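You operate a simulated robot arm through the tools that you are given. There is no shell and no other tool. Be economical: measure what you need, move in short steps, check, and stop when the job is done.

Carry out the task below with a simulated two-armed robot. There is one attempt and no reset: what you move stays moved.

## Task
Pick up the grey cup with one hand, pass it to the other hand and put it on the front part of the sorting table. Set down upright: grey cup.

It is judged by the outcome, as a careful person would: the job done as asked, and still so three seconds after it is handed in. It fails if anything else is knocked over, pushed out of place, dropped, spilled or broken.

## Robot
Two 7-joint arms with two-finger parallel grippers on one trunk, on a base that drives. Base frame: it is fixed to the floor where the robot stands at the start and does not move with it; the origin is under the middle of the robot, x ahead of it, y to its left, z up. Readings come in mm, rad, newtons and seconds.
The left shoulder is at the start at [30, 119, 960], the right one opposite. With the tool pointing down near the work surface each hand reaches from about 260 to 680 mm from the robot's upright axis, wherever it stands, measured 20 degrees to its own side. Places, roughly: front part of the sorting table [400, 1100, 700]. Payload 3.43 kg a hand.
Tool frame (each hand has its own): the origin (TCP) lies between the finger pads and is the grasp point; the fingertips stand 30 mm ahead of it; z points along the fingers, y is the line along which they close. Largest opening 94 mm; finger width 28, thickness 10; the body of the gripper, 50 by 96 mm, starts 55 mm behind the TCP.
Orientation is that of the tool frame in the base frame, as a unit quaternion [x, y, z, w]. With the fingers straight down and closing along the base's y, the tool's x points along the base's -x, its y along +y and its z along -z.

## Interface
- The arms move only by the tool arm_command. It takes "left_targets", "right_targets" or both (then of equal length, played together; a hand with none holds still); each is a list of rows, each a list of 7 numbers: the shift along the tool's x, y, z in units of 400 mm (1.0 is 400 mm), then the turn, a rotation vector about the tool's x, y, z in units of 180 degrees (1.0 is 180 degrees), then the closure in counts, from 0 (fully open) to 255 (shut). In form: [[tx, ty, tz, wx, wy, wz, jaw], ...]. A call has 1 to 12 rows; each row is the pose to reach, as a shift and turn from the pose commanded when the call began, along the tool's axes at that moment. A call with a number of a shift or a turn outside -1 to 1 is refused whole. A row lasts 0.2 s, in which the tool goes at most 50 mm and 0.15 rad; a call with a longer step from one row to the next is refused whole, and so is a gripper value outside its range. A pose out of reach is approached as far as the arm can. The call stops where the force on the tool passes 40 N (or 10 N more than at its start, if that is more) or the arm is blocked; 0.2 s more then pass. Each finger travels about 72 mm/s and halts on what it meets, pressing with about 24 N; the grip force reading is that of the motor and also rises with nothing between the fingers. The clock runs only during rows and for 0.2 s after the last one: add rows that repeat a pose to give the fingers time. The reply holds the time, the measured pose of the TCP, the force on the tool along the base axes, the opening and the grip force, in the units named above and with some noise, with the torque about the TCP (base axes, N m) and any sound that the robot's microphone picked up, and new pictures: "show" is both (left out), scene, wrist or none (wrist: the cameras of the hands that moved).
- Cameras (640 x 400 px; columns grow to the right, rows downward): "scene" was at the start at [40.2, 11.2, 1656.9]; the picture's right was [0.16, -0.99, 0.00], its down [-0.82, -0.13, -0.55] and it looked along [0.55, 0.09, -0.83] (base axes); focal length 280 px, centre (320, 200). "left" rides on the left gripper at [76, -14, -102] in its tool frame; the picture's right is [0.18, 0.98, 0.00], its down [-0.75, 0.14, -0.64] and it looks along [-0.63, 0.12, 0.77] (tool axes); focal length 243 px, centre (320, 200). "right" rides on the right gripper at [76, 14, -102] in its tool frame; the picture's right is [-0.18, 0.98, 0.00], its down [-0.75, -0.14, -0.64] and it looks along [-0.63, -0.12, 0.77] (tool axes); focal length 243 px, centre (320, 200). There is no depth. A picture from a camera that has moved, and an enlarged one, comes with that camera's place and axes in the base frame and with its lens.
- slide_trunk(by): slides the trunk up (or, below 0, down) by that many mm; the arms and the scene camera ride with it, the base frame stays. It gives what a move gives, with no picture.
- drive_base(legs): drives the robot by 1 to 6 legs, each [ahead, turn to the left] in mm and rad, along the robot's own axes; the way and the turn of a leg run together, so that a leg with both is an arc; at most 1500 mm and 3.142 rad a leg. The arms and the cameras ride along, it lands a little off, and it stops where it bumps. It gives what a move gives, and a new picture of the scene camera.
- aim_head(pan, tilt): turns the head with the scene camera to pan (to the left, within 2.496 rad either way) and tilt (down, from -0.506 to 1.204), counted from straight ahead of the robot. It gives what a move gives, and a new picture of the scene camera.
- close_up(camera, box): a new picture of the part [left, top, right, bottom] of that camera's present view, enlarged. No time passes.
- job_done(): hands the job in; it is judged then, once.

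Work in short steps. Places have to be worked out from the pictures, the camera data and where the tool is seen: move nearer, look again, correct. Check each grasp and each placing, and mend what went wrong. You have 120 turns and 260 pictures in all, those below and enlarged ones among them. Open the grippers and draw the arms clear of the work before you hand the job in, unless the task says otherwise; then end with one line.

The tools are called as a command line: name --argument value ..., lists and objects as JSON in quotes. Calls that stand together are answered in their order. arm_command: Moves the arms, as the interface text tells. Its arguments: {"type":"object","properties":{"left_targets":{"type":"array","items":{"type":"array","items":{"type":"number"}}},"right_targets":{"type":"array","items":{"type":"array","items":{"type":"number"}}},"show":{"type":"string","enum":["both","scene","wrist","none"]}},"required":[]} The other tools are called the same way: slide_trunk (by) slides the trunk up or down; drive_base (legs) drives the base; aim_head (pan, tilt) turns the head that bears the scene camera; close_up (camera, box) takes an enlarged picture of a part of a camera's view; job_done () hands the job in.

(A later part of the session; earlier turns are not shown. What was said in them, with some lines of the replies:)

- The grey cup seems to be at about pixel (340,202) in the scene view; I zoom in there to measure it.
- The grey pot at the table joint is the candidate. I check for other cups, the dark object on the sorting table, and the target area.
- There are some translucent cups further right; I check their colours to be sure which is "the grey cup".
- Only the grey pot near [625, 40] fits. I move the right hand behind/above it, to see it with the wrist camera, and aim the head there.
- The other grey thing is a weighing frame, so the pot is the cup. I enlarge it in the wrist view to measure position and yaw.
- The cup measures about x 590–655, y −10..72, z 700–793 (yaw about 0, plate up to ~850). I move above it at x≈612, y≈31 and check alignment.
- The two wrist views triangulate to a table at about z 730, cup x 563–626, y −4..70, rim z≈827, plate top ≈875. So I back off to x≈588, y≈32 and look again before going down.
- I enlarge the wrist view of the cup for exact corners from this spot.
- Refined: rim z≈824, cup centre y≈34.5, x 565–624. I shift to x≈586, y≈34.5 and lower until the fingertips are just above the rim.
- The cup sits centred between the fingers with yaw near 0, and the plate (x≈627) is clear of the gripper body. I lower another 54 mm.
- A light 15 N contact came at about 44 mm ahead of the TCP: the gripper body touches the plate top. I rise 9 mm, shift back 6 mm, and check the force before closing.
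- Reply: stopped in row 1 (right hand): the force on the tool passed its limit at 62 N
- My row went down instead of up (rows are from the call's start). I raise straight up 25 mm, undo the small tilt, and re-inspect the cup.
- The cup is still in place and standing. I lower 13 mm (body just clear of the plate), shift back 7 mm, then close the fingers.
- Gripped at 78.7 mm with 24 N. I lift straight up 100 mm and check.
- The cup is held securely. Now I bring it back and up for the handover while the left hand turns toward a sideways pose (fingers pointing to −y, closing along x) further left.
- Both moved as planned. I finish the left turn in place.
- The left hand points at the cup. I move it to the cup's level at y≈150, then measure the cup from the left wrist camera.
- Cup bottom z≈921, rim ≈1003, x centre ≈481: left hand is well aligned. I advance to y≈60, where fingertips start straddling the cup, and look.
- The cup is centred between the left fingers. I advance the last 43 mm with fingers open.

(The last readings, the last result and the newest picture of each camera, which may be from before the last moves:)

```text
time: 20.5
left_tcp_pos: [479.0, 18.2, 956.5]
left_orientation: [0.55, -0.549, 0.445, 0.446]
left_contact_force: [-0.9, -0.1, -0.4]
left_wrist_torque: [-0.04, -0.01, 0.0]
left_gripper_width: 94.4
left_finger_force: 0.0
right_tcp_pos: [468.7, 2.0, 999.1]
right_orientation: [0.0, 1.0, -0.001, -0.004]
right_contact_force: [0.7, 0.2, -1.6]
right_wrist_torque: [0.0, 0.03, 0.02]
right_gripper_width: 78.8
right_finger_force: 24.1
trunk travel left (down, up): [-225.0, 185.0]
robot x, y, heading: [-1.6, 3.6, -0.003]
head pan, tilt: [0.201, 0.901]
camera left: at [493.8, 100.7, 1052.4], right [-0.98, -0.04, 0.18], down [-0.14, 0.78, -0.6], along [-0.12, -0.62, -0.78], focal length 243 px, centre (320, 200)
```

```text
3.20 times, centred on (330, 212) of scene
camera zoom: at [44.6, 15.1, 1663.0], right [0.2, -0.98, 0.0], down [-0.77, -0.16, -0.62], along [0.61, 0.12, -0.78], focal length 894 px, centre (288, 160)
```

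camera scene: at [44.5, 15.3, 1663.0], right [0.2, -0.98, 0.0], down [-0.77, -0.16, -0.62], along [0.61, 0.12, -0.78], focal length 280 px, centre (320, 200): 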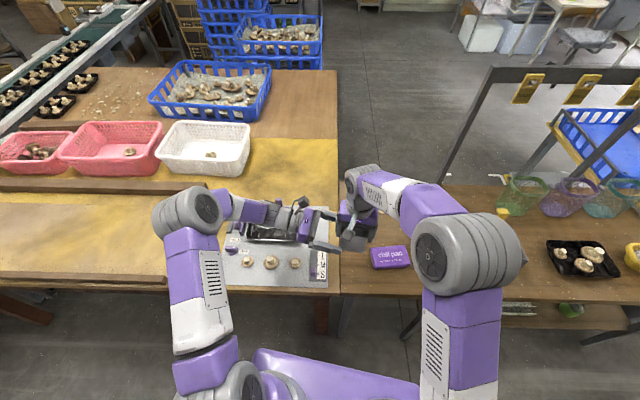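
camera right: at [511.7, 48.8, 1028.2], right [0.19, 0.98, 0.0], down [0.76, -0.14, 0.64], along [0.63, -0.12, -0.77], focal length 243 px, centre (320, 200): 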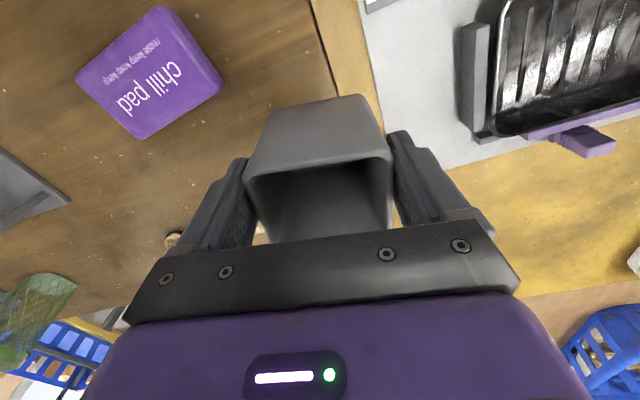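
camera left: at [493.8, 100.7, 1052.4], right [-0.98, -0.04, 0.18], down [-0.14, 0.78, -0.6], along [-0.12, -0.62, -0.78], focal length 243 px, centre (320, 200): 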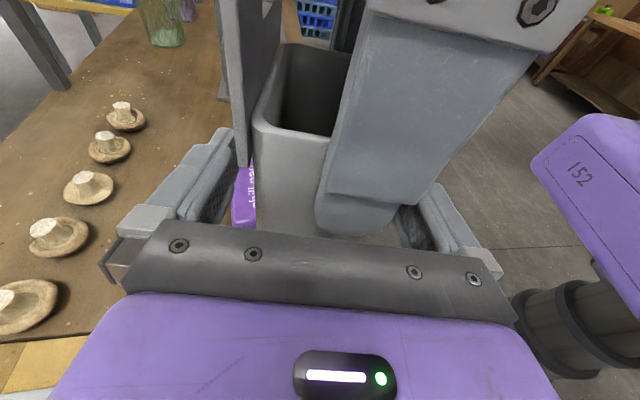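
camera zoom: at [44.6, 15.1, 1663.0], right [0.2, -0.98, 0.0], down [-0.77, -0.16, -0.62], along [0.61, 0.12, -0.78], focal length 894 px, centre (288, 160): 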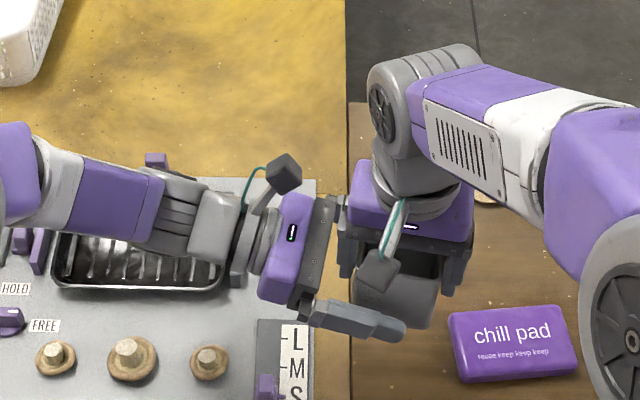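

The left fingers straddle front and back walls below the plate, with clearance from the right gripper. I close the left hand on the cup while the right holds.

arm_command --left_targets '[[0, 0, 0, 0, 0, 0, 100], [0, 0, 0, 0, 0, 0, 255], [0, 0, 0, 0, 0, 0, 255], [0, 0, 0, 0, 0, 0, 255]]' --show "wrist"

close_up --camera "scene" --box '[230, 150, 430, 275]'

```text
time: 21.5
left_tcp_pos: [480.2, 18.0, 957.5]
left_orientation: [0.551, -0.549, 0.445, 0.444]
left_contact_force: [6.5, -0.6, -2.3]
left_wrist_torque: [0.02, 0.12, -0.06]
left_gripper_width: 64.0
left_finger_force: 23.8
right_tcp_pos: [468.5, 2.2, 999.8]
right_orientation: [0.001, 1.0, -0.001, -0.003]
right_contact_force: [-6.3, 0.6, 2.0]
right_wrist_torque: [0.03, 0.12, 0.21]
right_gripper_width: 78.8
right_finger_force: 24.2
trunk travel left (down, up): [-225.0, 185.0]
robot x, y, heading: [-1.1, 0.5, -0.003]
head pan, tilt: [0.201, 0.901]
camera left: at [494.1, 100.9, 1052.4], right [-0.98, -0.04, 0.18], down [-0.14, 0.78, -0.6], along [-0.12, -0.62, -0.78], focal length 243 px, centre (320, 200)
```

left: 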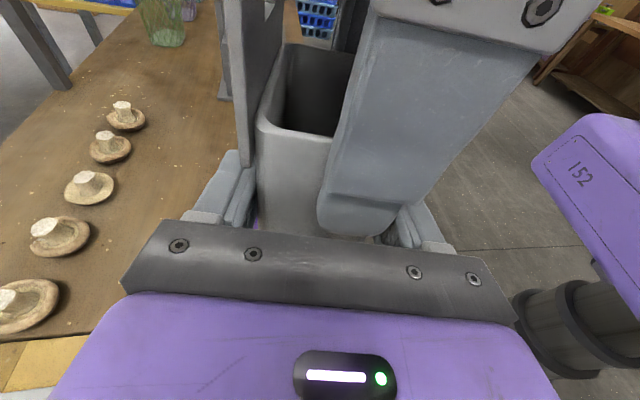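

```text
3.20 times, centred on (330, 212) of scene
camera zoom: at [44.6, 14.9, 1663.0], right [0.2, -0.98, 0.0], down [-0.77, -0.16, -0.62], along [0.61, 0.12, -0.78], focal length 894 px, centre (288, 160)
```

zoom: 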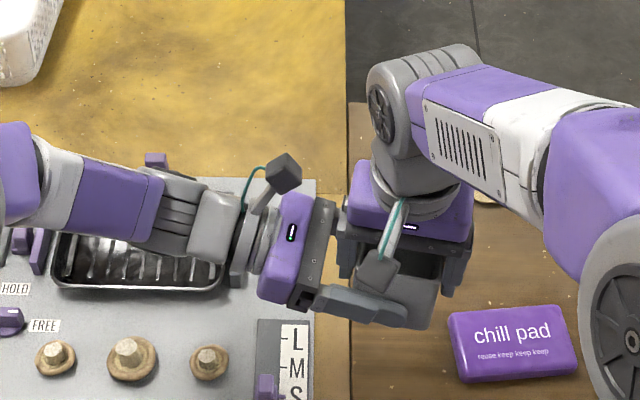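

Left grip is firm (64 mm, 24 N). I ease the right fingers open slightly (to ~87 mm) and check before drawing it up.

arm_command --right_targets '[[0, 0, 0, 0, 0, 0, 150], [0, 0, 0, 0, 0, 0, 18], [0, 0, 0, 0, 0, 0, 18]]' --show "none"

close_up --camera "left" --box '[160, 0, 560, 250]'

```text
time: 22.3
left_tcp_pos: [478.9, 17.6, 956.8]
left_orientation: [-0.549, 0.549, -0.445, -0.446]
left_contact_force: [0.2, -0.6, -1.0]
left_wrist_torque: [0.01, 0.0, -0.02]
left_gripper_width: 63.8
left_finger_force: 23.9
right_tcp_pos: [469.6, 1.4, 998.3]
right_orientation: [0.001, 1.0, -0.001, -0.003]
right_contact_force: [-0.4, -0.8, 0.2]
right_wrist_torque: [0.0, 0.02, 0.0]
right_gripper_width: 87.3
right_finger_force: 0.0
trunk travel left (down, up): [-225.0, 185.0]
robot x, y, heading: [-2.7, -4.4, -0.003]
head pan, tilt: [0.201, 0.901]
```

```text
1.60 times, centred on (360, 125) of left
camera zoom: at [493.7, 100.7, 1052.4], right [-0.98, -0.04, 0.18], down [-0.14, 0.78, -0.6], along [-0.12, -0.62, -0.78], focal length 388 px, centre (256, 320)
```

zoom: 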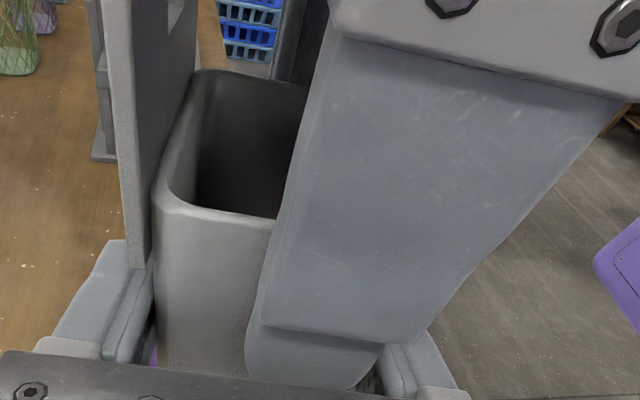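

The right hand is free and the cup stays in the left. I draw the right hand straight up.

arm_command --right_targets '[[0, 0, -0.05, 0, 0, 0, 18], [0, 0, -0.12, 0, 0, 0, 18], [0, 0, -0.22, 0, 0, 0, 18], [0, 0, -0.32, 0, 0, 0, 18], [0, 0, -0.4, 0, 0, 0, 18]]' --show "both"

```text
time: 23.5
left_tcp_pos: [479.6, 17.6, 956.0]
left_orientation: [0.549, -0.549, 0.445, 0.446]
left_contact_force: [1.0, -0.5, -0.4]
left_wrist_torque: [-0.03, -0.01, -0.04]
left_gripper_width: 63.6
left_finger_force: 24.5
right_tcp_pos: [471.8, 1.0, 1158.9]
right_orientation: [0.001, 1.0, -0.001, -0.004]
right_contact_force: [0.1, 0.9, 1.0]
right_wrist_torque: [0.0, -0.03, 0.02]
right_gripper_width: 87.3
right_finger_force: 0.1
trunk travel left (down, up): [-225.0, 185.0]
robot x, y, heading: [3.0, -1.7, 0.0]
head pan, tilt: [0.201, 0.901]
camera scene: at [44.4, 14.9, 1663.0], right [0.2, -0.98, 0.0], down [-0.77, -0.16, -0.62], along [0.61, 0.12, -0.78], focal length 280 px, centre (320, 200)
camera right: at [394.2, 15.5, 1261.8], right [0.19, 0.98, 0.0], down [0.76, -0.14, 0.64], along [0.63, -0.12, -0.77], focal length 243 px, centre (320, 200)
```

scene: 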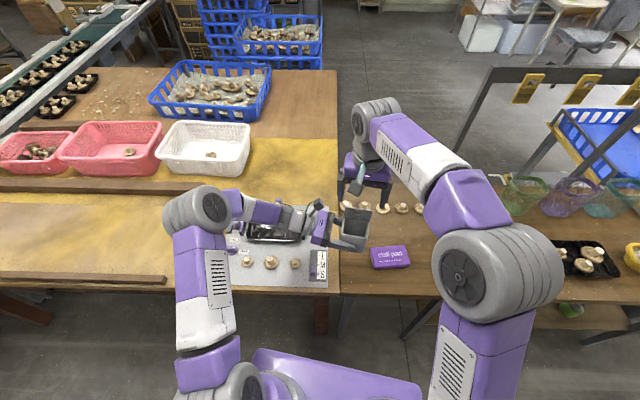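
right: 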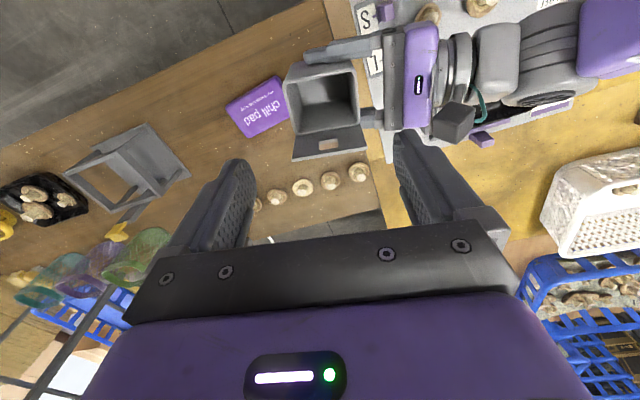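

Handover complete; cup upright in the left hand. I draw the right hand back to its own side, and check the floor behind/left for driving.

arm_command --right_targets '[[0.05, -0.083, 0.02, 0, 0, 0, 18], [0.1, -0.167, 0.04, 0, 0, 0, 18], [0.15, -0.25, 0.06, 0, 0, 0, 18], [0.2, -0.333, 0.08, 0, 0, 0, 18], [0.25, -0.417, 0.1, 0, 0, 0, 18], [0.3, -0.5, 0.12, 0, 0, 0, 18]]' --show "none"

aim_head --pan 2.4 --tilt 0.6

aim_head --pan 1.3 --tilt 0.75

```text
time: 24.9
left_tcp_pos: [477.5, 17.2, 957.1]
left_orientation: [0.55, -0.549, 0.446, 0.445]
left_contact_force: [-0.3, 0.2, 0.0]
left_wrist_torque: [0.01, 0.01, 0.03]
left_gripper_width: 63.7
left_finger_force: 24.2
right_tcp_pos: [348.9, -201.1, 1110.8]
right_orientation: [0.001, 1.0, 0.0, -0.004]
right_contact_force: [0.0, -0.3, -0.2]
right_wrist_torque: [0.02, -0.01, 0.01]
right_gripper_width: 87.5
right_finger_force: 0.0
trunk travel left (down, up): [-225.0, 185.0]
robot x, y, heading: [-0.1, -0.5, -0.002]
head pan, tilt: [0.201, 0.901]
```

```text
time: 27.0
left_tcp_pos: [478.9, 18.2, 956.0]
left_orientation: [0.55, -0.549, 0.445, 0.445]
left_contact_force: [-0.6, -0.3, -0.5]
left_wrist_torque: [0.02, 0.0, 0.0]
left_gripper_width: 64.0
left_finger_force: 24.0
right_tcp_pos: [349.7, -199.6, 1109.8]
right_orientation: [0.001, 1.0, 0.0, -0.002]
right_contact_force: [-0.1, 0.0, -0.5]
right_wrist_torque: [-0.01, 0.0, 0.03]
right_gripper_width: 87.4
right_finger_force: 0.1
trunk travel left (down, up): [-225.0, 185.0]
robot x, y, heading: [3.6, 4.0, 0.001]
head pan, tilt: [2.4, 0.6]
camera scene: at [-94.5, 59.7, 1687.8], right [0.68, 0.74, 0.0], down [0.42, -0.38, -0.83], along [-0.61, 0.56, -0.56], focal length 280 px, centre (320, 200)
```

scene: 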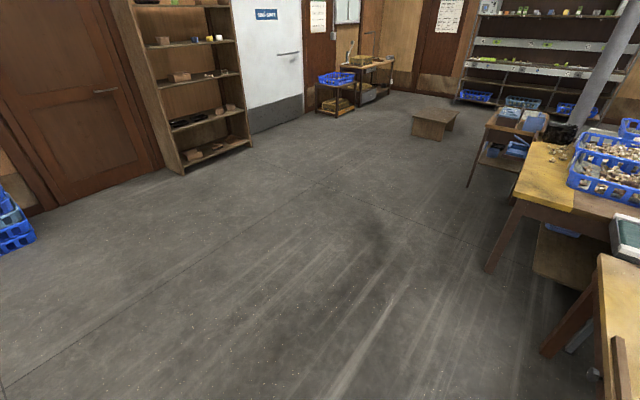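

```text
time: 28.3
left_tcp_pos: [478.8, 17.3, 957.4]
left_orientation: [0.55, -0.549, 0.445, 0.445]
left_contact_force: [0.1, -0.3, -0.1]
left_wrist_torque: [0.02, 0.01, -0.01]
left_gripper_width: 63.7
left_finger_force: 24.0
right_tcp_pos: [348.9, -199.3, 1109.1]
right_orientation: [0.001, 1.0, 0.0, -0.002]
right_contact_force: [0.2, -0.5, -0.6]
right_wrist_torque: [0.01, -0.02, -0.01]
right_gripper_width: 87.3
right_finger_force: 0.0
trunk travel left (down, up): [-225.0, 185.0]
robot x, y, heading: [-2.0, 0.3, 0.002]
head pan, tilt: [1.3, 0.75]
camera scene: at [-7.3, 79.8, 1674.9], right [0.96, -0.27, 0.0], down [-0.18, -0.66, -0.73], along [0.2, 0.7, -0.68], focal length 280 px, centre (320, 200)
```

scene: 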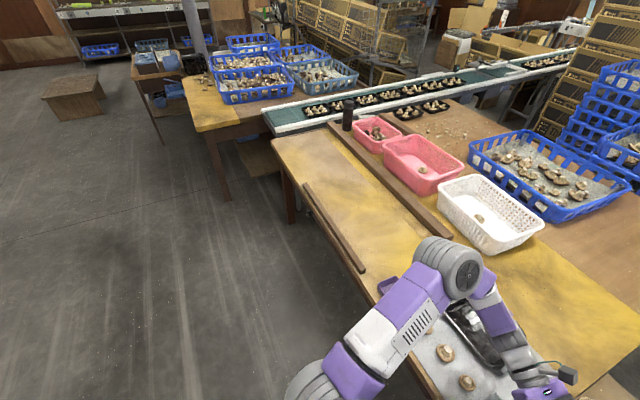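

The floor is clear and the tables are turned about 9.5° (front edge at x≈390 near me, ≈220 near y 1100). I back up, turn left, drive along, and turn back, staying off the table for now.

drive_base --legs '[[-350, 0], [0, 1.571], [1080, 0]]'

```text
time: 39.6
left_tcp_pos: [-361.6, 1567.1, 956.7]
left_orientation: [0.777, -0.001, 0.629, 0.001]
left_contact_force: [0.6, 0.6, -0.3]
left_wrist_torque: [-0.01, 0.01, -0.01]
left_gripper_width: 63.7
left_finger_force: 24.2
right_tcp_pos: [-145.5, 1438.2, 1110.0]
right_orientation: [-0.705, 0.71, -0.003, -0.002]
right_contact_force: [1.0, 0.3, -0.4]
right_wrist_torque: [-0.01, -0.04, -0.04]
right_gripper_width: 87.4
right_finger_force: 0.1
trunk travel left (down, up): [-225.0, 185.0]
robot x, y, heading: [-344.9, 1088.2, 1.57]
head pan, tilt: [1.3, 0.75]
camera scene: at [-425.8, 1082.5, 1674.9], right [0.27, 0.96, 0.0], down [0.66, -0.19, -0.73], along [-0.7, 0.2, -0.68], focal length 280 px, centre (320, 200)
```

scene: 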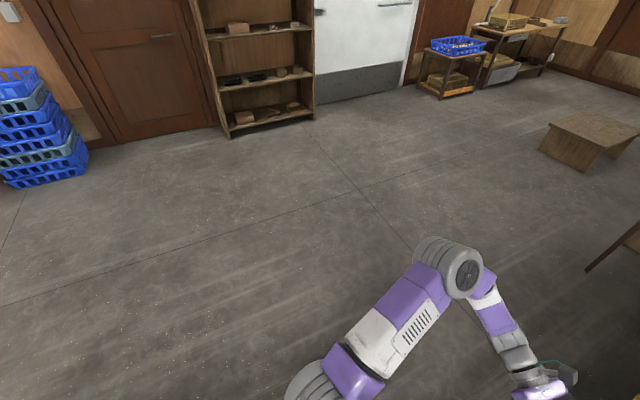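

Driving went fine. I turn right to face the table and look ahead.

drive_base --legs '[[0, -1.57]]'

aim_head --pan 0.0 --tilt 0.8

```text
time: 43.8
left_tcp_pos: [130.8, 1108.7, 957.3]
left_orientation: [0.551, -0.548, 0.446, 0.444]
left_contact_force: [0.0, 0.7, 0.1]
left_wrist_torque: [0.0, 0.01, 0.0]
left_gripper_width: 63.8
left_finger_force: 23.7
right_tcp_pos: [2.8, 891.2, 1110.8]
right_orientation: [-0.001, 1.0, 0.0, -0.003]
right_contact_force: [-0.2, -0.2, 0.2]
right_wrist_torque: [0.01, -0.03, 0.02]
right_gripper_width: 87.3
right_finger_force: 0.0
trunk travel left (down, up): [-225.0, 185.0]
robot x, y, heading: [-348.3, 1087.9, 0.0]
head pan, tilt: [1.3, 0.75]
camera scene: at [-354.0, 1169.1, 1674.9], right [0.96, -0.26, 0.0], down [-0.18, -0.66, -0.73], along [0.19, 0.71, -0.68], focal length 280 px, centre (320, 200)
```

scene: 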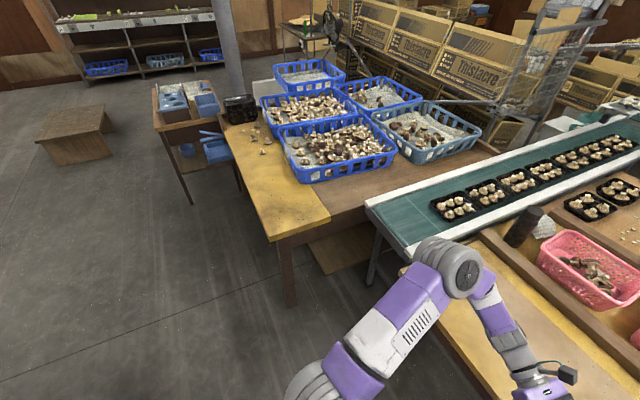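

```text
time: 45.3
left_tcp_pos: [132.9, 1109.0, 956.9]
left_orientation: [0.551, -0.548, 0.446, 0.445]
left_contact_force: [-0.3, 0.2, 0.7]
left_wrist_torque: [0.0, -0.02, -0.04]
left_gripper_width: 64.0
left_finger_force: 24.2
right_tcp_pos: [3.4, 890.7, 1110.1]
right_orientation: [-0.001, 1.0, -0.001, -0.001]
right_contact_force: [0.1, -0.5, -0.7]
right_wrist_torque: [-0.01, 0.0, 0.0]
right_gripper_width: 87.0
right_finger_force: 0.1
trunk travel left (down, up): [-225.0, 185.0]
robot x, y, heading: [-343.4, 1091.0, 0.003]
head pan, tilt: [0.0, 0.799]
camera scene: at [-295.2, 1089.7, 1670.9], right [0.0, -1.0, 0.0], down [-0.72, 0.0, -0.7], along [0.7, 0.0, -0.72], focal length 280 px, centre (320, 200)
```

scene: 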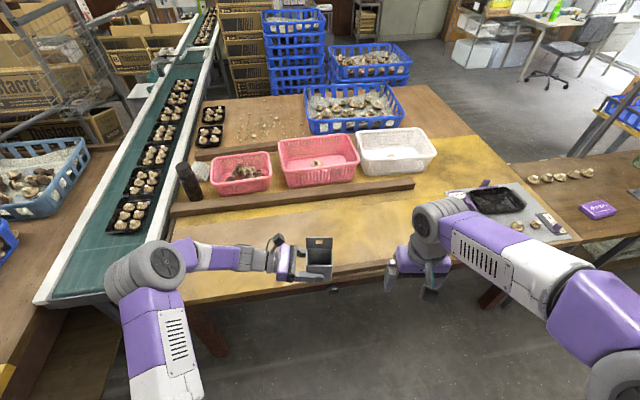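

The front zone is free (x≈200–590 here). I drive 145 mm forward, keeping more clearance to the edge than at the start.

drive_base --legs '[[145, 0]]'

```text
time: 46.6
left_tcp_pos: [275.3, 1108.9, 955.4]
left_orientation: [0.551, -0.548, 0.445, 0.445]
left_contact_force: [-0.1, -0.2, -1.2]
left_wrist_torque: [-0.01, 0.0, -0.04]
left_gripper_width: 63.8
left_finger_force: 23.8
right_tcp_pos: [146.9, 891.4, 1110.1]
right_orientation: [0.0, 1.0, -0.001, -0.004]
right_contact_force: [0.7, 0.1, -0.5]
right_wrist_torque: [0.0, -0.02, 0.05]
right_gripper_width: 87.4
right_finger_force: 0.0
trunk travel left (down, up): [-225.0, 185.0]
robot x, y, heading: [-203.6, 1087.1, 0.007]
head pan, tilt: [0.0, 0.799]
camera scene: at [-151.5, 1090.0, 1670.9], right [0.0, -1.0, 0.0], down [-0.72, 0.0, -0.7], along [0.7, 0.0, -0.72], focal length 280 px, centre (320, 200)
```

scene: 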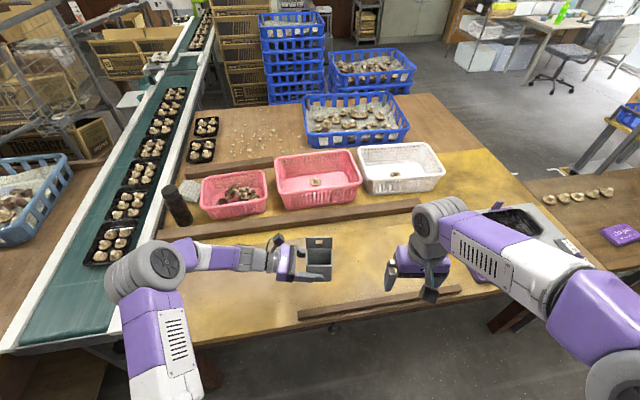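

The landing spot at about [390, 1108] is bare yellow table. I reach 115 mm forward, then lower to about 45 mm above the table.

arm_command --left_targets '[[0, -0.096, 0, 0, 0, 0, 255], [0, -0.192, 0, 0, 0, 0, 255], [0, -0.2875, 0, 0, 0, 0, 255], [-0.08, -0.2875, 0.017, 0, 0, 0, 255], [-0.16, -0.2875, 0.034, 0, 0, 0, 255], [-0.24, -0.2875, 0.051, 0, 0, 0, 255], [-0.318, -0.2875, 0.0676, 0, 0, 0, 255], [-0.318, -0.2875, 0.0676, 0, 0, 0, 255]]' --show "both"

close_up --camera "scene" --box '[160, 200, 400, 350]'

```text
time: 48.4
left_tcp_pos: [388.7, 1107.9, 828.4]
left_orientation: [0.55, -0.549, 0.445, 0.445]
left_contact_force: [1.0, -0.3, -1.9]
left_wrist_torque: [0.0, -0.01, -0.01]
left_gripper_width: 63.9
left_finger_force: 23.7
right_tcp_pos: [144.5, 890.0, 1110.1]
right_orientation: [0.0, 1.0, -0.001, -0.002]
right_contact_force: [0.9, -0.6, -0.2]
right_wrist_torque: [-0.03, -0.02, -0.01]
right_gripper_width: 87.5
right_finger_force: 0.2
trunk travel left (down, up): [-225.0, 185.0]
robot x, y, heading: [-206.3, 1088.8, 0.0]
head pan, tilt: [0.0, 0.799]
camera scene: at [-153.3, 1090.0, 1671.0], right [0.0, -1.0, 0.0], down [-0.72, 0.0, -0.7], along [0.7, 0.0, -0.72], focal length 280 px, centre (320, 200)
camera left: at [402.3, 1191.3, 923.5], right [-0.98, -0.04, 0.18], down [-0.14, 0.78, -0.6], along [-0.12, -0.62, -0.78], focal length 243 px, centre (320, 200)
```

scene: 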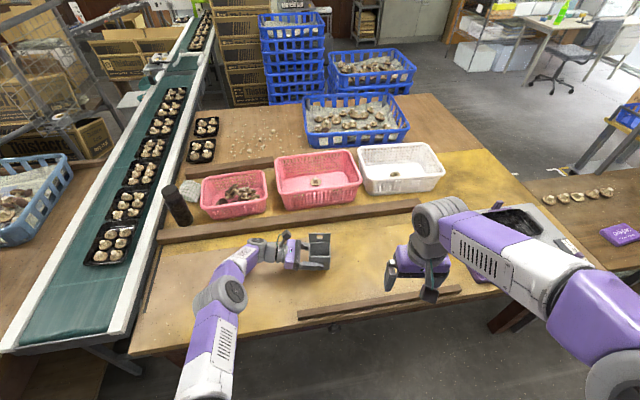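
left: 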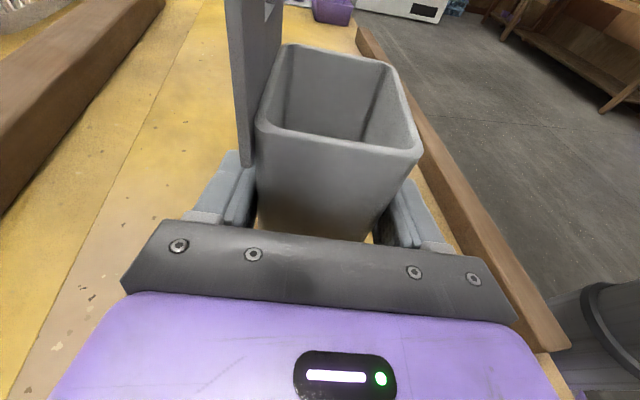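

```text
2.67 times, centred on (280, 275) of scene
camera zoom: at [-153.3, 1090.0, 1671.0], right [0.0, -1.0, 0.0], down [-0.72, 0.0, -0.7], along [0.7, 0.0, -0.72], focal length 745 px, centre (427, 0)
```

zoom: 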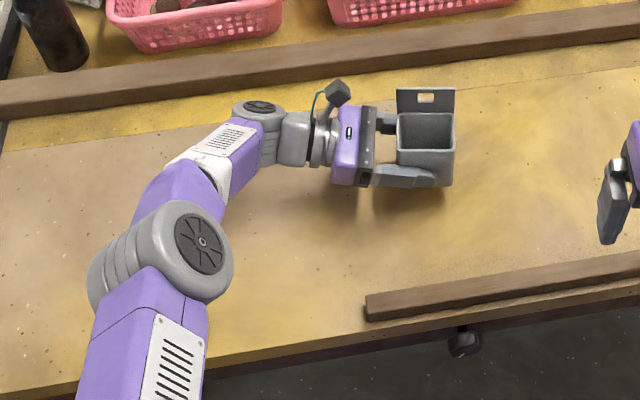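

Clear all around. I lower 35 mm more, then continue in small steps watching the force.

arm_command --left_targets '[[-0.029, 0, 0.0061, 0, 0, 0, 255], [-0.057, 0, 0.0121, 0, 0, 0, 255], [-0.0856, 0, 0.0182, 0, 0, 0, 255]]' --show "wrist"

arm_command --left_targets '[[-0.01, 0, 0.0021, 0, 0, 0, 255], [-0.0147, 0, 0.0031, 0, 0, 0, 255], [-0.0147, 0, 0.0031, 0, 0, 0, 255]]' --show "none"

close_up --camera "scene" --box '[230, 215, 390, 315]'

```text
time: 49.2
left_tcp_pos: [383.5, 1108.7, 795.4]
left_orientation: [0.55, -0.549, 0.444, 0.445]
left_contact_force: [-0.7, -0.2, -1.0]
left_wrist_torque: [0.0, 0.01, 0.0]
left_gripper_width: 63.7
left_finger_force: 23.6
left hand out of reach, approached as far as the arm can: row 3
right_tcp_pos: [145.5, 891.5, 1110.5]
right_orientation: [0.0, 1.0, -0.001, -0.002]
right_contact_force: [-0.4, 0.0, 0.3]
right_wrist_torque: [0.0, -0.03, 0.01]
right_gripper_width: 87.1
right_finger_force: 0.0
trunk travel left (down, up): [-225.0, 185.0]
robot x, y, heading: [-203.9, 1087.9, 0.001]
head pan, tilt: [0.0, 0.799]
camera left: at [398.4, 1191.7, 890.1], right [-0.98, -0.04, 0.18], down [-0.14, 0.78, -0.6], along [-0.12, -0.62, -0.78], focal length 243 px, centre (320, 200)
```

left: 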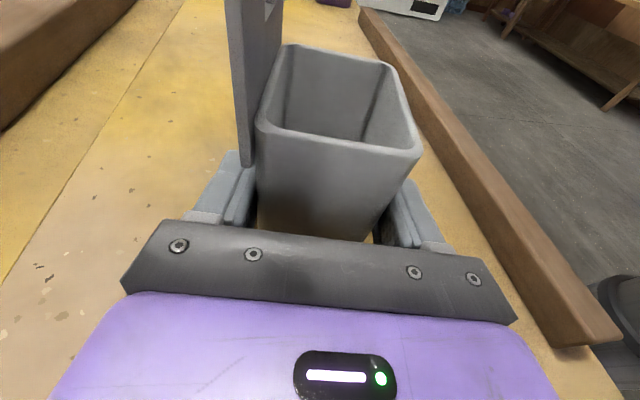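

```text
time: 50.0
left_tcp_pos: [383.7, 1108.7, 788.3]
left_orientation: [0.55, -0.548, 0.446, 0.445]
left_contact_force: [0.2, 0.0, -1.0]
left_wrist_torque: [0.03, 0.01, 0.01]
left_gripper_width: 64.2
left_finger_force: 24.2
right_tcp_pos: [146.5, 892.0, 1110.0]
right_orientation: [0.001, 1.0, 0.0, -0.003]
right_contact_force: [0.8, 0.4, -0.3]
right_wrist_torque: [0.0, 0.02, 0.0]
right_gripper_width: 87.3
right_finger_force: 0.1
trunk travel left (down, up): [-225.0, 185.0]
robot x, y, heading: [-206.0, 1085.8, -0.0]
head pan, tilt: [0.0, 0.799]
```

```text
4.00 times, centred on (310, 265) of scene
camera zoom: at [-153.0, 1090.1, 1670.9], right [0.0, -1.0, 0.0], down [-0.72, 0.0, -0.7], along [0.7, 0.0, -0.72], focal length 1118 px, centre (360, -60)
```

zoom: 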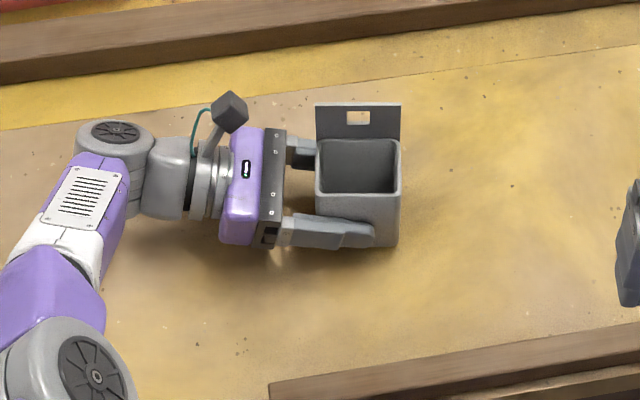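

The arm is near its reach limit, so I lower the rest by the trunk in small steps, watching the force.

slide_trunk --by -5

slide_trunk --by -3

```text
time: 50.6
left_tcp_pos: [382.6, 1108.8, 785.1]
left_orientation: [0.55, -0.549, 0.445, 0.445]
left_contact_force: [0.1, -0.4, -0.4]
left_wrist_torque: [0.0, 0.0, 0.01]
left_gripper_width: 63.6
left_finger_force: 24.2
right_tcp_pos: [145.7, 891.1, 1105.3]
right_orientation: [0.0, 1.0, -0.001, -0.003]
right_contact_force: [-0.9, 0.4, 0.4]
right_wrist_torque: [0.03, 0.02, 0.02]
right_gripper_width: 87.2
right_finger_force: 0.1
trunk travel left (down, up): [-220.0, 190.0]
robot x, y, heading: [-200.6, 1091.7, 0.002]
head pan, tilt: [0.0, 0.799]
```

```text
time: 51.1
left_tcp_pos: [383.0, 1109.0, 780.4]
left_orientation: [0.55, -0.55, 0.444, 0.445]
left_contact_force: [-0.4, -0.6, -0.3]
left_wrist_torque: [-0.03, 0.0, 0.0]
left_gripper_width: 63.9
left_finger_force: 23.8
right_tcp_pos: [144.4, 891.9, 1102.0]
right_orientation: [0.0, 1.0, -0.001, -0.003]
right_contact_force: [-0.8, -0.4, 0.1]
right_wrist_torque: [0.0, 0.01, 0.01]
right_gripper_width: 87.3
right_finger_force: 0.1
trunk travel left (down, up): [-217.0, 193.0]
robot x, y, heading: [-204.9, 1089.0, 0.003]
head pan, tilt: [0.0, 0.799]
```

No contact yet at TCP z≈781; I continue in small steps.

slide_trunk --by -3

slide_trunk --by -3

close_up --camera "scene" --box '[270, 225, 366, 285]'

```text
time: 51.6
left_tcp_pos: [384.4, 1109.3, 780.9]
left_orientation: [0.55, -0.548, 0.448, 0.444]
left_contact_force: [-1.1, 1.7, 16.6]
left_wrist_torque: [0.28, 0.26, -0.07]
left_gripper_width: 63.8
left_finger_force: 23.8
right_tcp_pos: [143.9, 891.1, 1099.7]
right_orientation: [-0.001, 1.0, -0.001, -0.003]
right_contact_force: [-0.5, -0.4, 0.7]
right_wrist_torque: [-0.04, 0.02, 0.0]
right_gripper_width: 87.2
right_finger_force: 0.0
trunk travel left (down, up): [-214.0, 196.0]
robot x, y, heading: [-204.8, 1090.1, 0.0]
head pan, tilt: [0.0, 0.799]
```

```text
time: 52.1
left_tcp_pos: [383.3, 1108.7, 776.1]
left_orientation: [0.55, -0.548, 0.447, 0.443]
left_contact_force: [1.2, 0.1, 21.6]
left_wrist_torque: [0.16, 0.07, -0.04]
left_gripper_width: 64.0
left_finger_force: 23.8
right_tcp_pos: [143.6, 890.7, 1096.7]
right_orientation: [0.0, 1.0, -0.001, -0.001]
right_contact_force: [0.4, 0.3, -0.2]
right_wrist_torque: [0.01, 0.0, -0.01]
right_gripper_width: 87.3
right_finger_force: 0.0
trunk travel left (down, up): [-211.0, 199.0]
robot x, y, heading: [-204.6, 1088.9, 0.002]
head pan, tilt: [0.0, 0.799]
```

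```text
6.67 times, centred on (318, 255) of scene
camera zoom: at [-155.4, 1089.9, 1657.1], right [0.0, -1.0, 0.0], down [-0.72, 0.0, -0.7], along [0.7, 0.0, -0.72], focal length 1863 px, centre (333, -167)
```

zoom: 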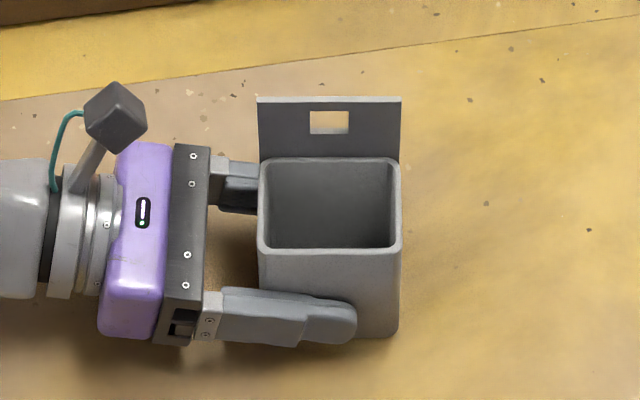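

The cup is on the table (22 N upward, little torque). I relieve the load by 3 mm and open the left fingers.

slide_trunk --by 3

arm_command --left_targets '[[0, 0, 0, 0, 0, 0, 180], [0, 0, 0, 0, 0, 0, 60], [0, 0, 0, 0, 0, 0, 0], [0, 0, 0, 0, 0, 0, 0]]' --show "both"

```text
time: 52.7
left_tcp_pos: [382.8, 1109.9, 776.0]
left_orientation: [0.551, -0.549, 0.445, 0.444]
left_contact_force: [3.6, 0.2, 8.8]
left_wrist_torque: [-0.24, -0.26, 0.06]
left_gripper_width: 64.1
left_finger_force: 24.2
right_tcp_pos: [144.5, 891.0, 1099.4]
right_orientation: [0.0, 1.0, -0.001, -0.002]
right_contact_force: [-0.2, -1.0, 0.3]
right_wrist_torque: [0.0, -0.02, 0.02]
right_gripper_width: 87.2
right_finger_force: 0.0
trunk travel left (down, up): [-214.0, 196.0]
robot x, y, heading: [-203.0, 1091.1, -0.0]
head pan, tilt: [0.0, 0.799]
```

```text
time: 53.7
left_tcp_pos: [382.9, 1108.6, 778.0]
left_orientation: [0.55, -0.549, 0.445, 0.445]
left_contact_force: [0.1, -0.8, -0.4]
left_wrist_torque: [0.01, 0.0, 0.0]
left_gripper_width: 94.2
left_finger_force: 0.1
right_tcp_pos: [145.5, 890.9, 1098.6]
right_orientation: [0.0, 1.0, -0.001, -0.002]
right_contact_force: [0.2, 0.4, -0.1]
right_wrist_torque: [0.02, -0.02, 0.0]
right_gripper_width: 87.3
right_finger_force: 0.2
trunk travel left (down, up): [-214.0, 196.0]
robot x, y, heading: [-202.8, 1087.9, 0.001]
head pan, tilt: [0.0, 0.799]
camera scene: at [-153.2, 1090.0, 1659.9], right [0.0, -1.0, 0.0], down [-0.72, 0.0, -0.7], along [0.7, 0.0, -0.72], focal length 280 px, centre (320, 200)
camera left: at [398.1, 1191.7, 873.0], right [-0.98, -0.04, 0.18], down [-0.14, 0.78, -0.6], along [-0.12, -0.62, -0.78], focal length 243 px, centre (320, 200)
```

scene: 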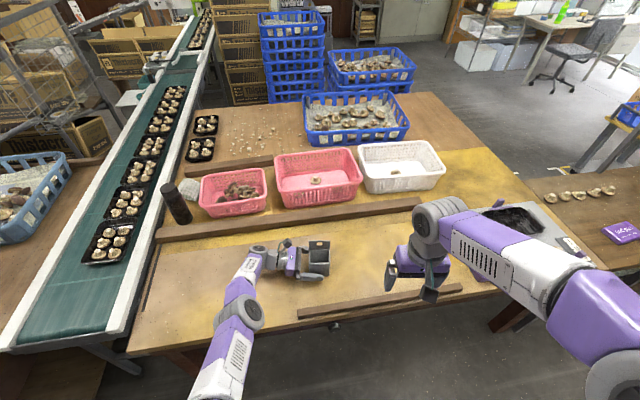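
left: 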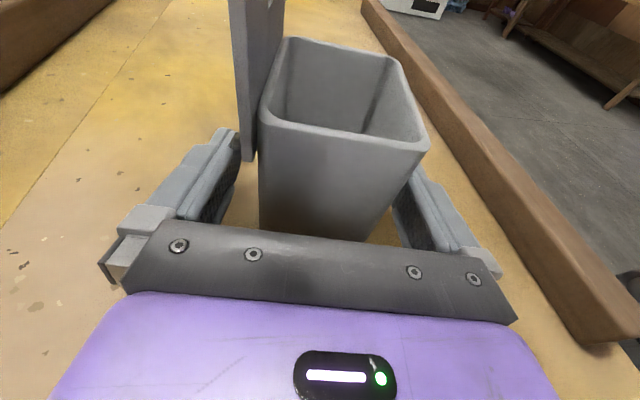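

The cup stands free and upright. I withdraw the left hand straight back along its fingers, then raise it.

arm_command --left_targets '[[0, 0, -0.05, 0, 0, 0, 0], [0, 0, -0.11, 0, 0, 0, 0], [0, 0, -0.17, 0, 0, 0, 0], [0, 0, -0.22, 0, 0, 0, 0], [0, 0, -0.22, 0, 0, 0, 0]]' --show "both"

```text
time: 54.9
left_tcp_pos: [377.7, 1193.3, 795.8]
left_orientation: [0.551, -0.548, 0.445, 0.445]
left_contact_force: [-0.5, -0.1, -0.1]
left_wrist_torque: [-0.02, 0.03, -0.02]
left_gripper_width: 93.7
left_finger_force: 0.0
right_tcp_pos: [145.6, 890.7, 1098.6]
right_orientation: [0.0, 1.0, -0.001, -0.002]
right_contact_force: [-0.6, -0.1, -0.4]
right_wrist_torque: [0.01, 0.01, 0.01]
right_gripper_width: 87.0
right_finger_force: 0.0
trunk travel left (down, up): [-214.0, 196.0]
robot x, y, heading: [-204.5, 1093.2, -0.005]
head pan, tilt: [0.0, 0.799]
camera scene: at [-153.0, 1089.7, 1659.9], right [0.0, -1.0, 0.0], down [-0.72, 0.0, -0.7], along [0.7, 0.0, -0.72], focal length 280 px, centre (320, 200)
camera left: at [393.8, 1276.6, 892.0], right [-0.98, -0.04, 0.18], down [-0.14, 0.78, -0.6], along [-0.12, -0.62, -0.78], focal length 243 px, centre (320, 200)
```

scene: 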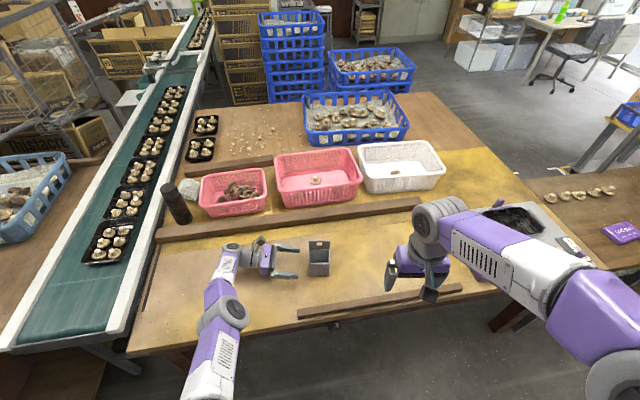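
left: 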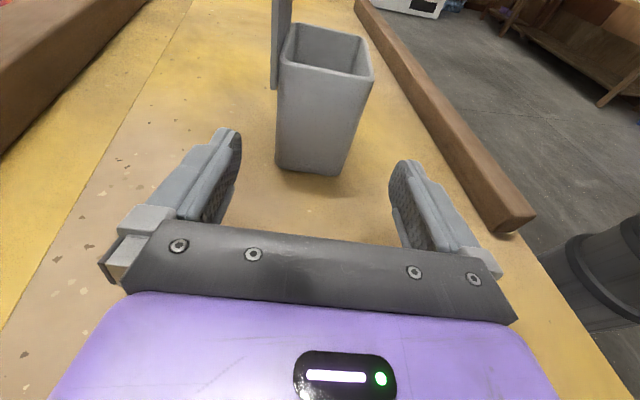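

Fingers are clear of the cup. I raise the left hand and draw it back toward the robot.

arm_command --left_targets '[[0.1, 0, -0.02, 0, 0, 0, 0], [0.2, 0, -0.04, 0, 0, 0, 0], [0.3, 0.05, -0.06, 0, 0, 0, 0], [0.4, 0.12, -0.07, 0, 0, 0, 0], [0.42, 0.22, -0.07, 0, 0, 0, 0], [0.42, 0.3, -0.07, 0, 0, 0, 0], [0.42, 0.3, -0.07, 0, 0, 0, 0]]' --show "scene"

close_up --camera "scene" --box '[270, 215, 366, 285]'

```text
time: 56.5
left_tcp_pos: [416.3, 1215.9, 939.2]
left_orientation: [0.551, -0.549, 0.445, 0.444]
left_contact_force: [0.3, -0.1, -0.6]
left_wrist_torque: [-0.03, -0.02, -0.01]
left_gripper_width: 94.1
left_finger_force: 0.0
left hand out of reach, approached as far as the arm can: row 1, 2, 3, 4, 5, 6, 7
right_tcp_pos: [145.0, 891.5, 1099.6]
right_orientation: [-0.001, 1.0, -0.001, -0.002]
right_contact_force: [0.0, -0.8, -0.8]
right_wrist_torque: [-0.01, 0.01, 0.01]
right_gripper_width: 87.3
right_finger_force: 0.0
trunk travel left (down, up): [-214.0, 196.0]
robot x, y, heading: [-207.6, 1086.4, -0.002]
head pan, tilt: [0.0, 0.799]
camera scene: at [-153.1, 1090.0, 1659.9], right [0.0, -1.0, 0.0], down [-0.72, 0.0, -0.7], along [0.7, 0.0, -0.72], focal length 280 px, centre (320, 200)
```

scene: 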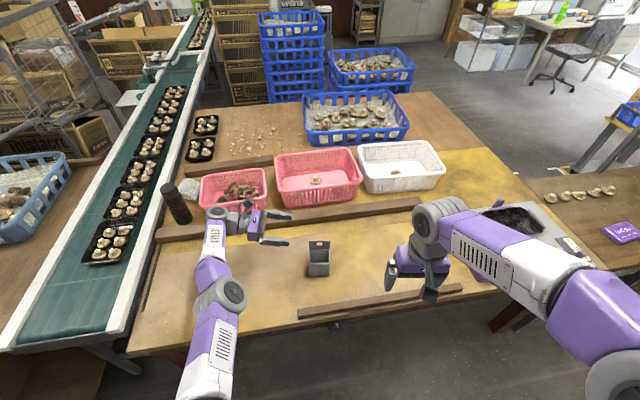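

```text
5.71 times, centred on (318, 250) of scene
camera zoom: at [-153.1, 1090.0, 1659.9], right [0.0, -1.0, 0.0], down [-0.72, 0.0, -0.7], along [0.7, 0.0, -0.72], focal length 1597 px, centre (331, -86)
```

zoom: 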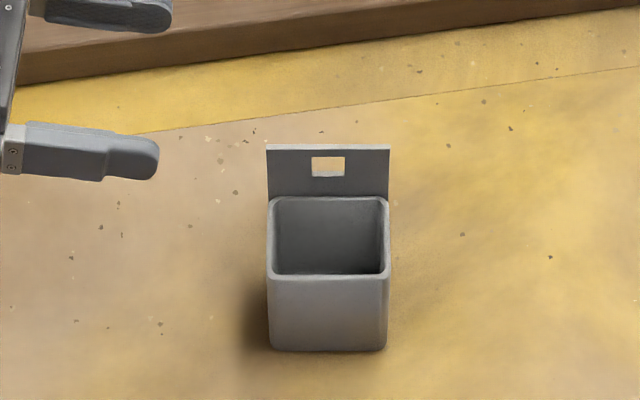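

The cup stands upright on the front part of the sorting table. Both hands are open and clear, and nothing else looks disturbed, so I hand the job in.

job_done

```text
The job is handed in.
```

The grey cup was picked up with the right hand, passed to the left, and set down upright at about [383, 1095] on the front part of the sorting table. During the pick-up the right gripper pressed briefly on the cup's back plate (up to 62 N), but the cup did not visibly move, and nothing else looked disturbed.
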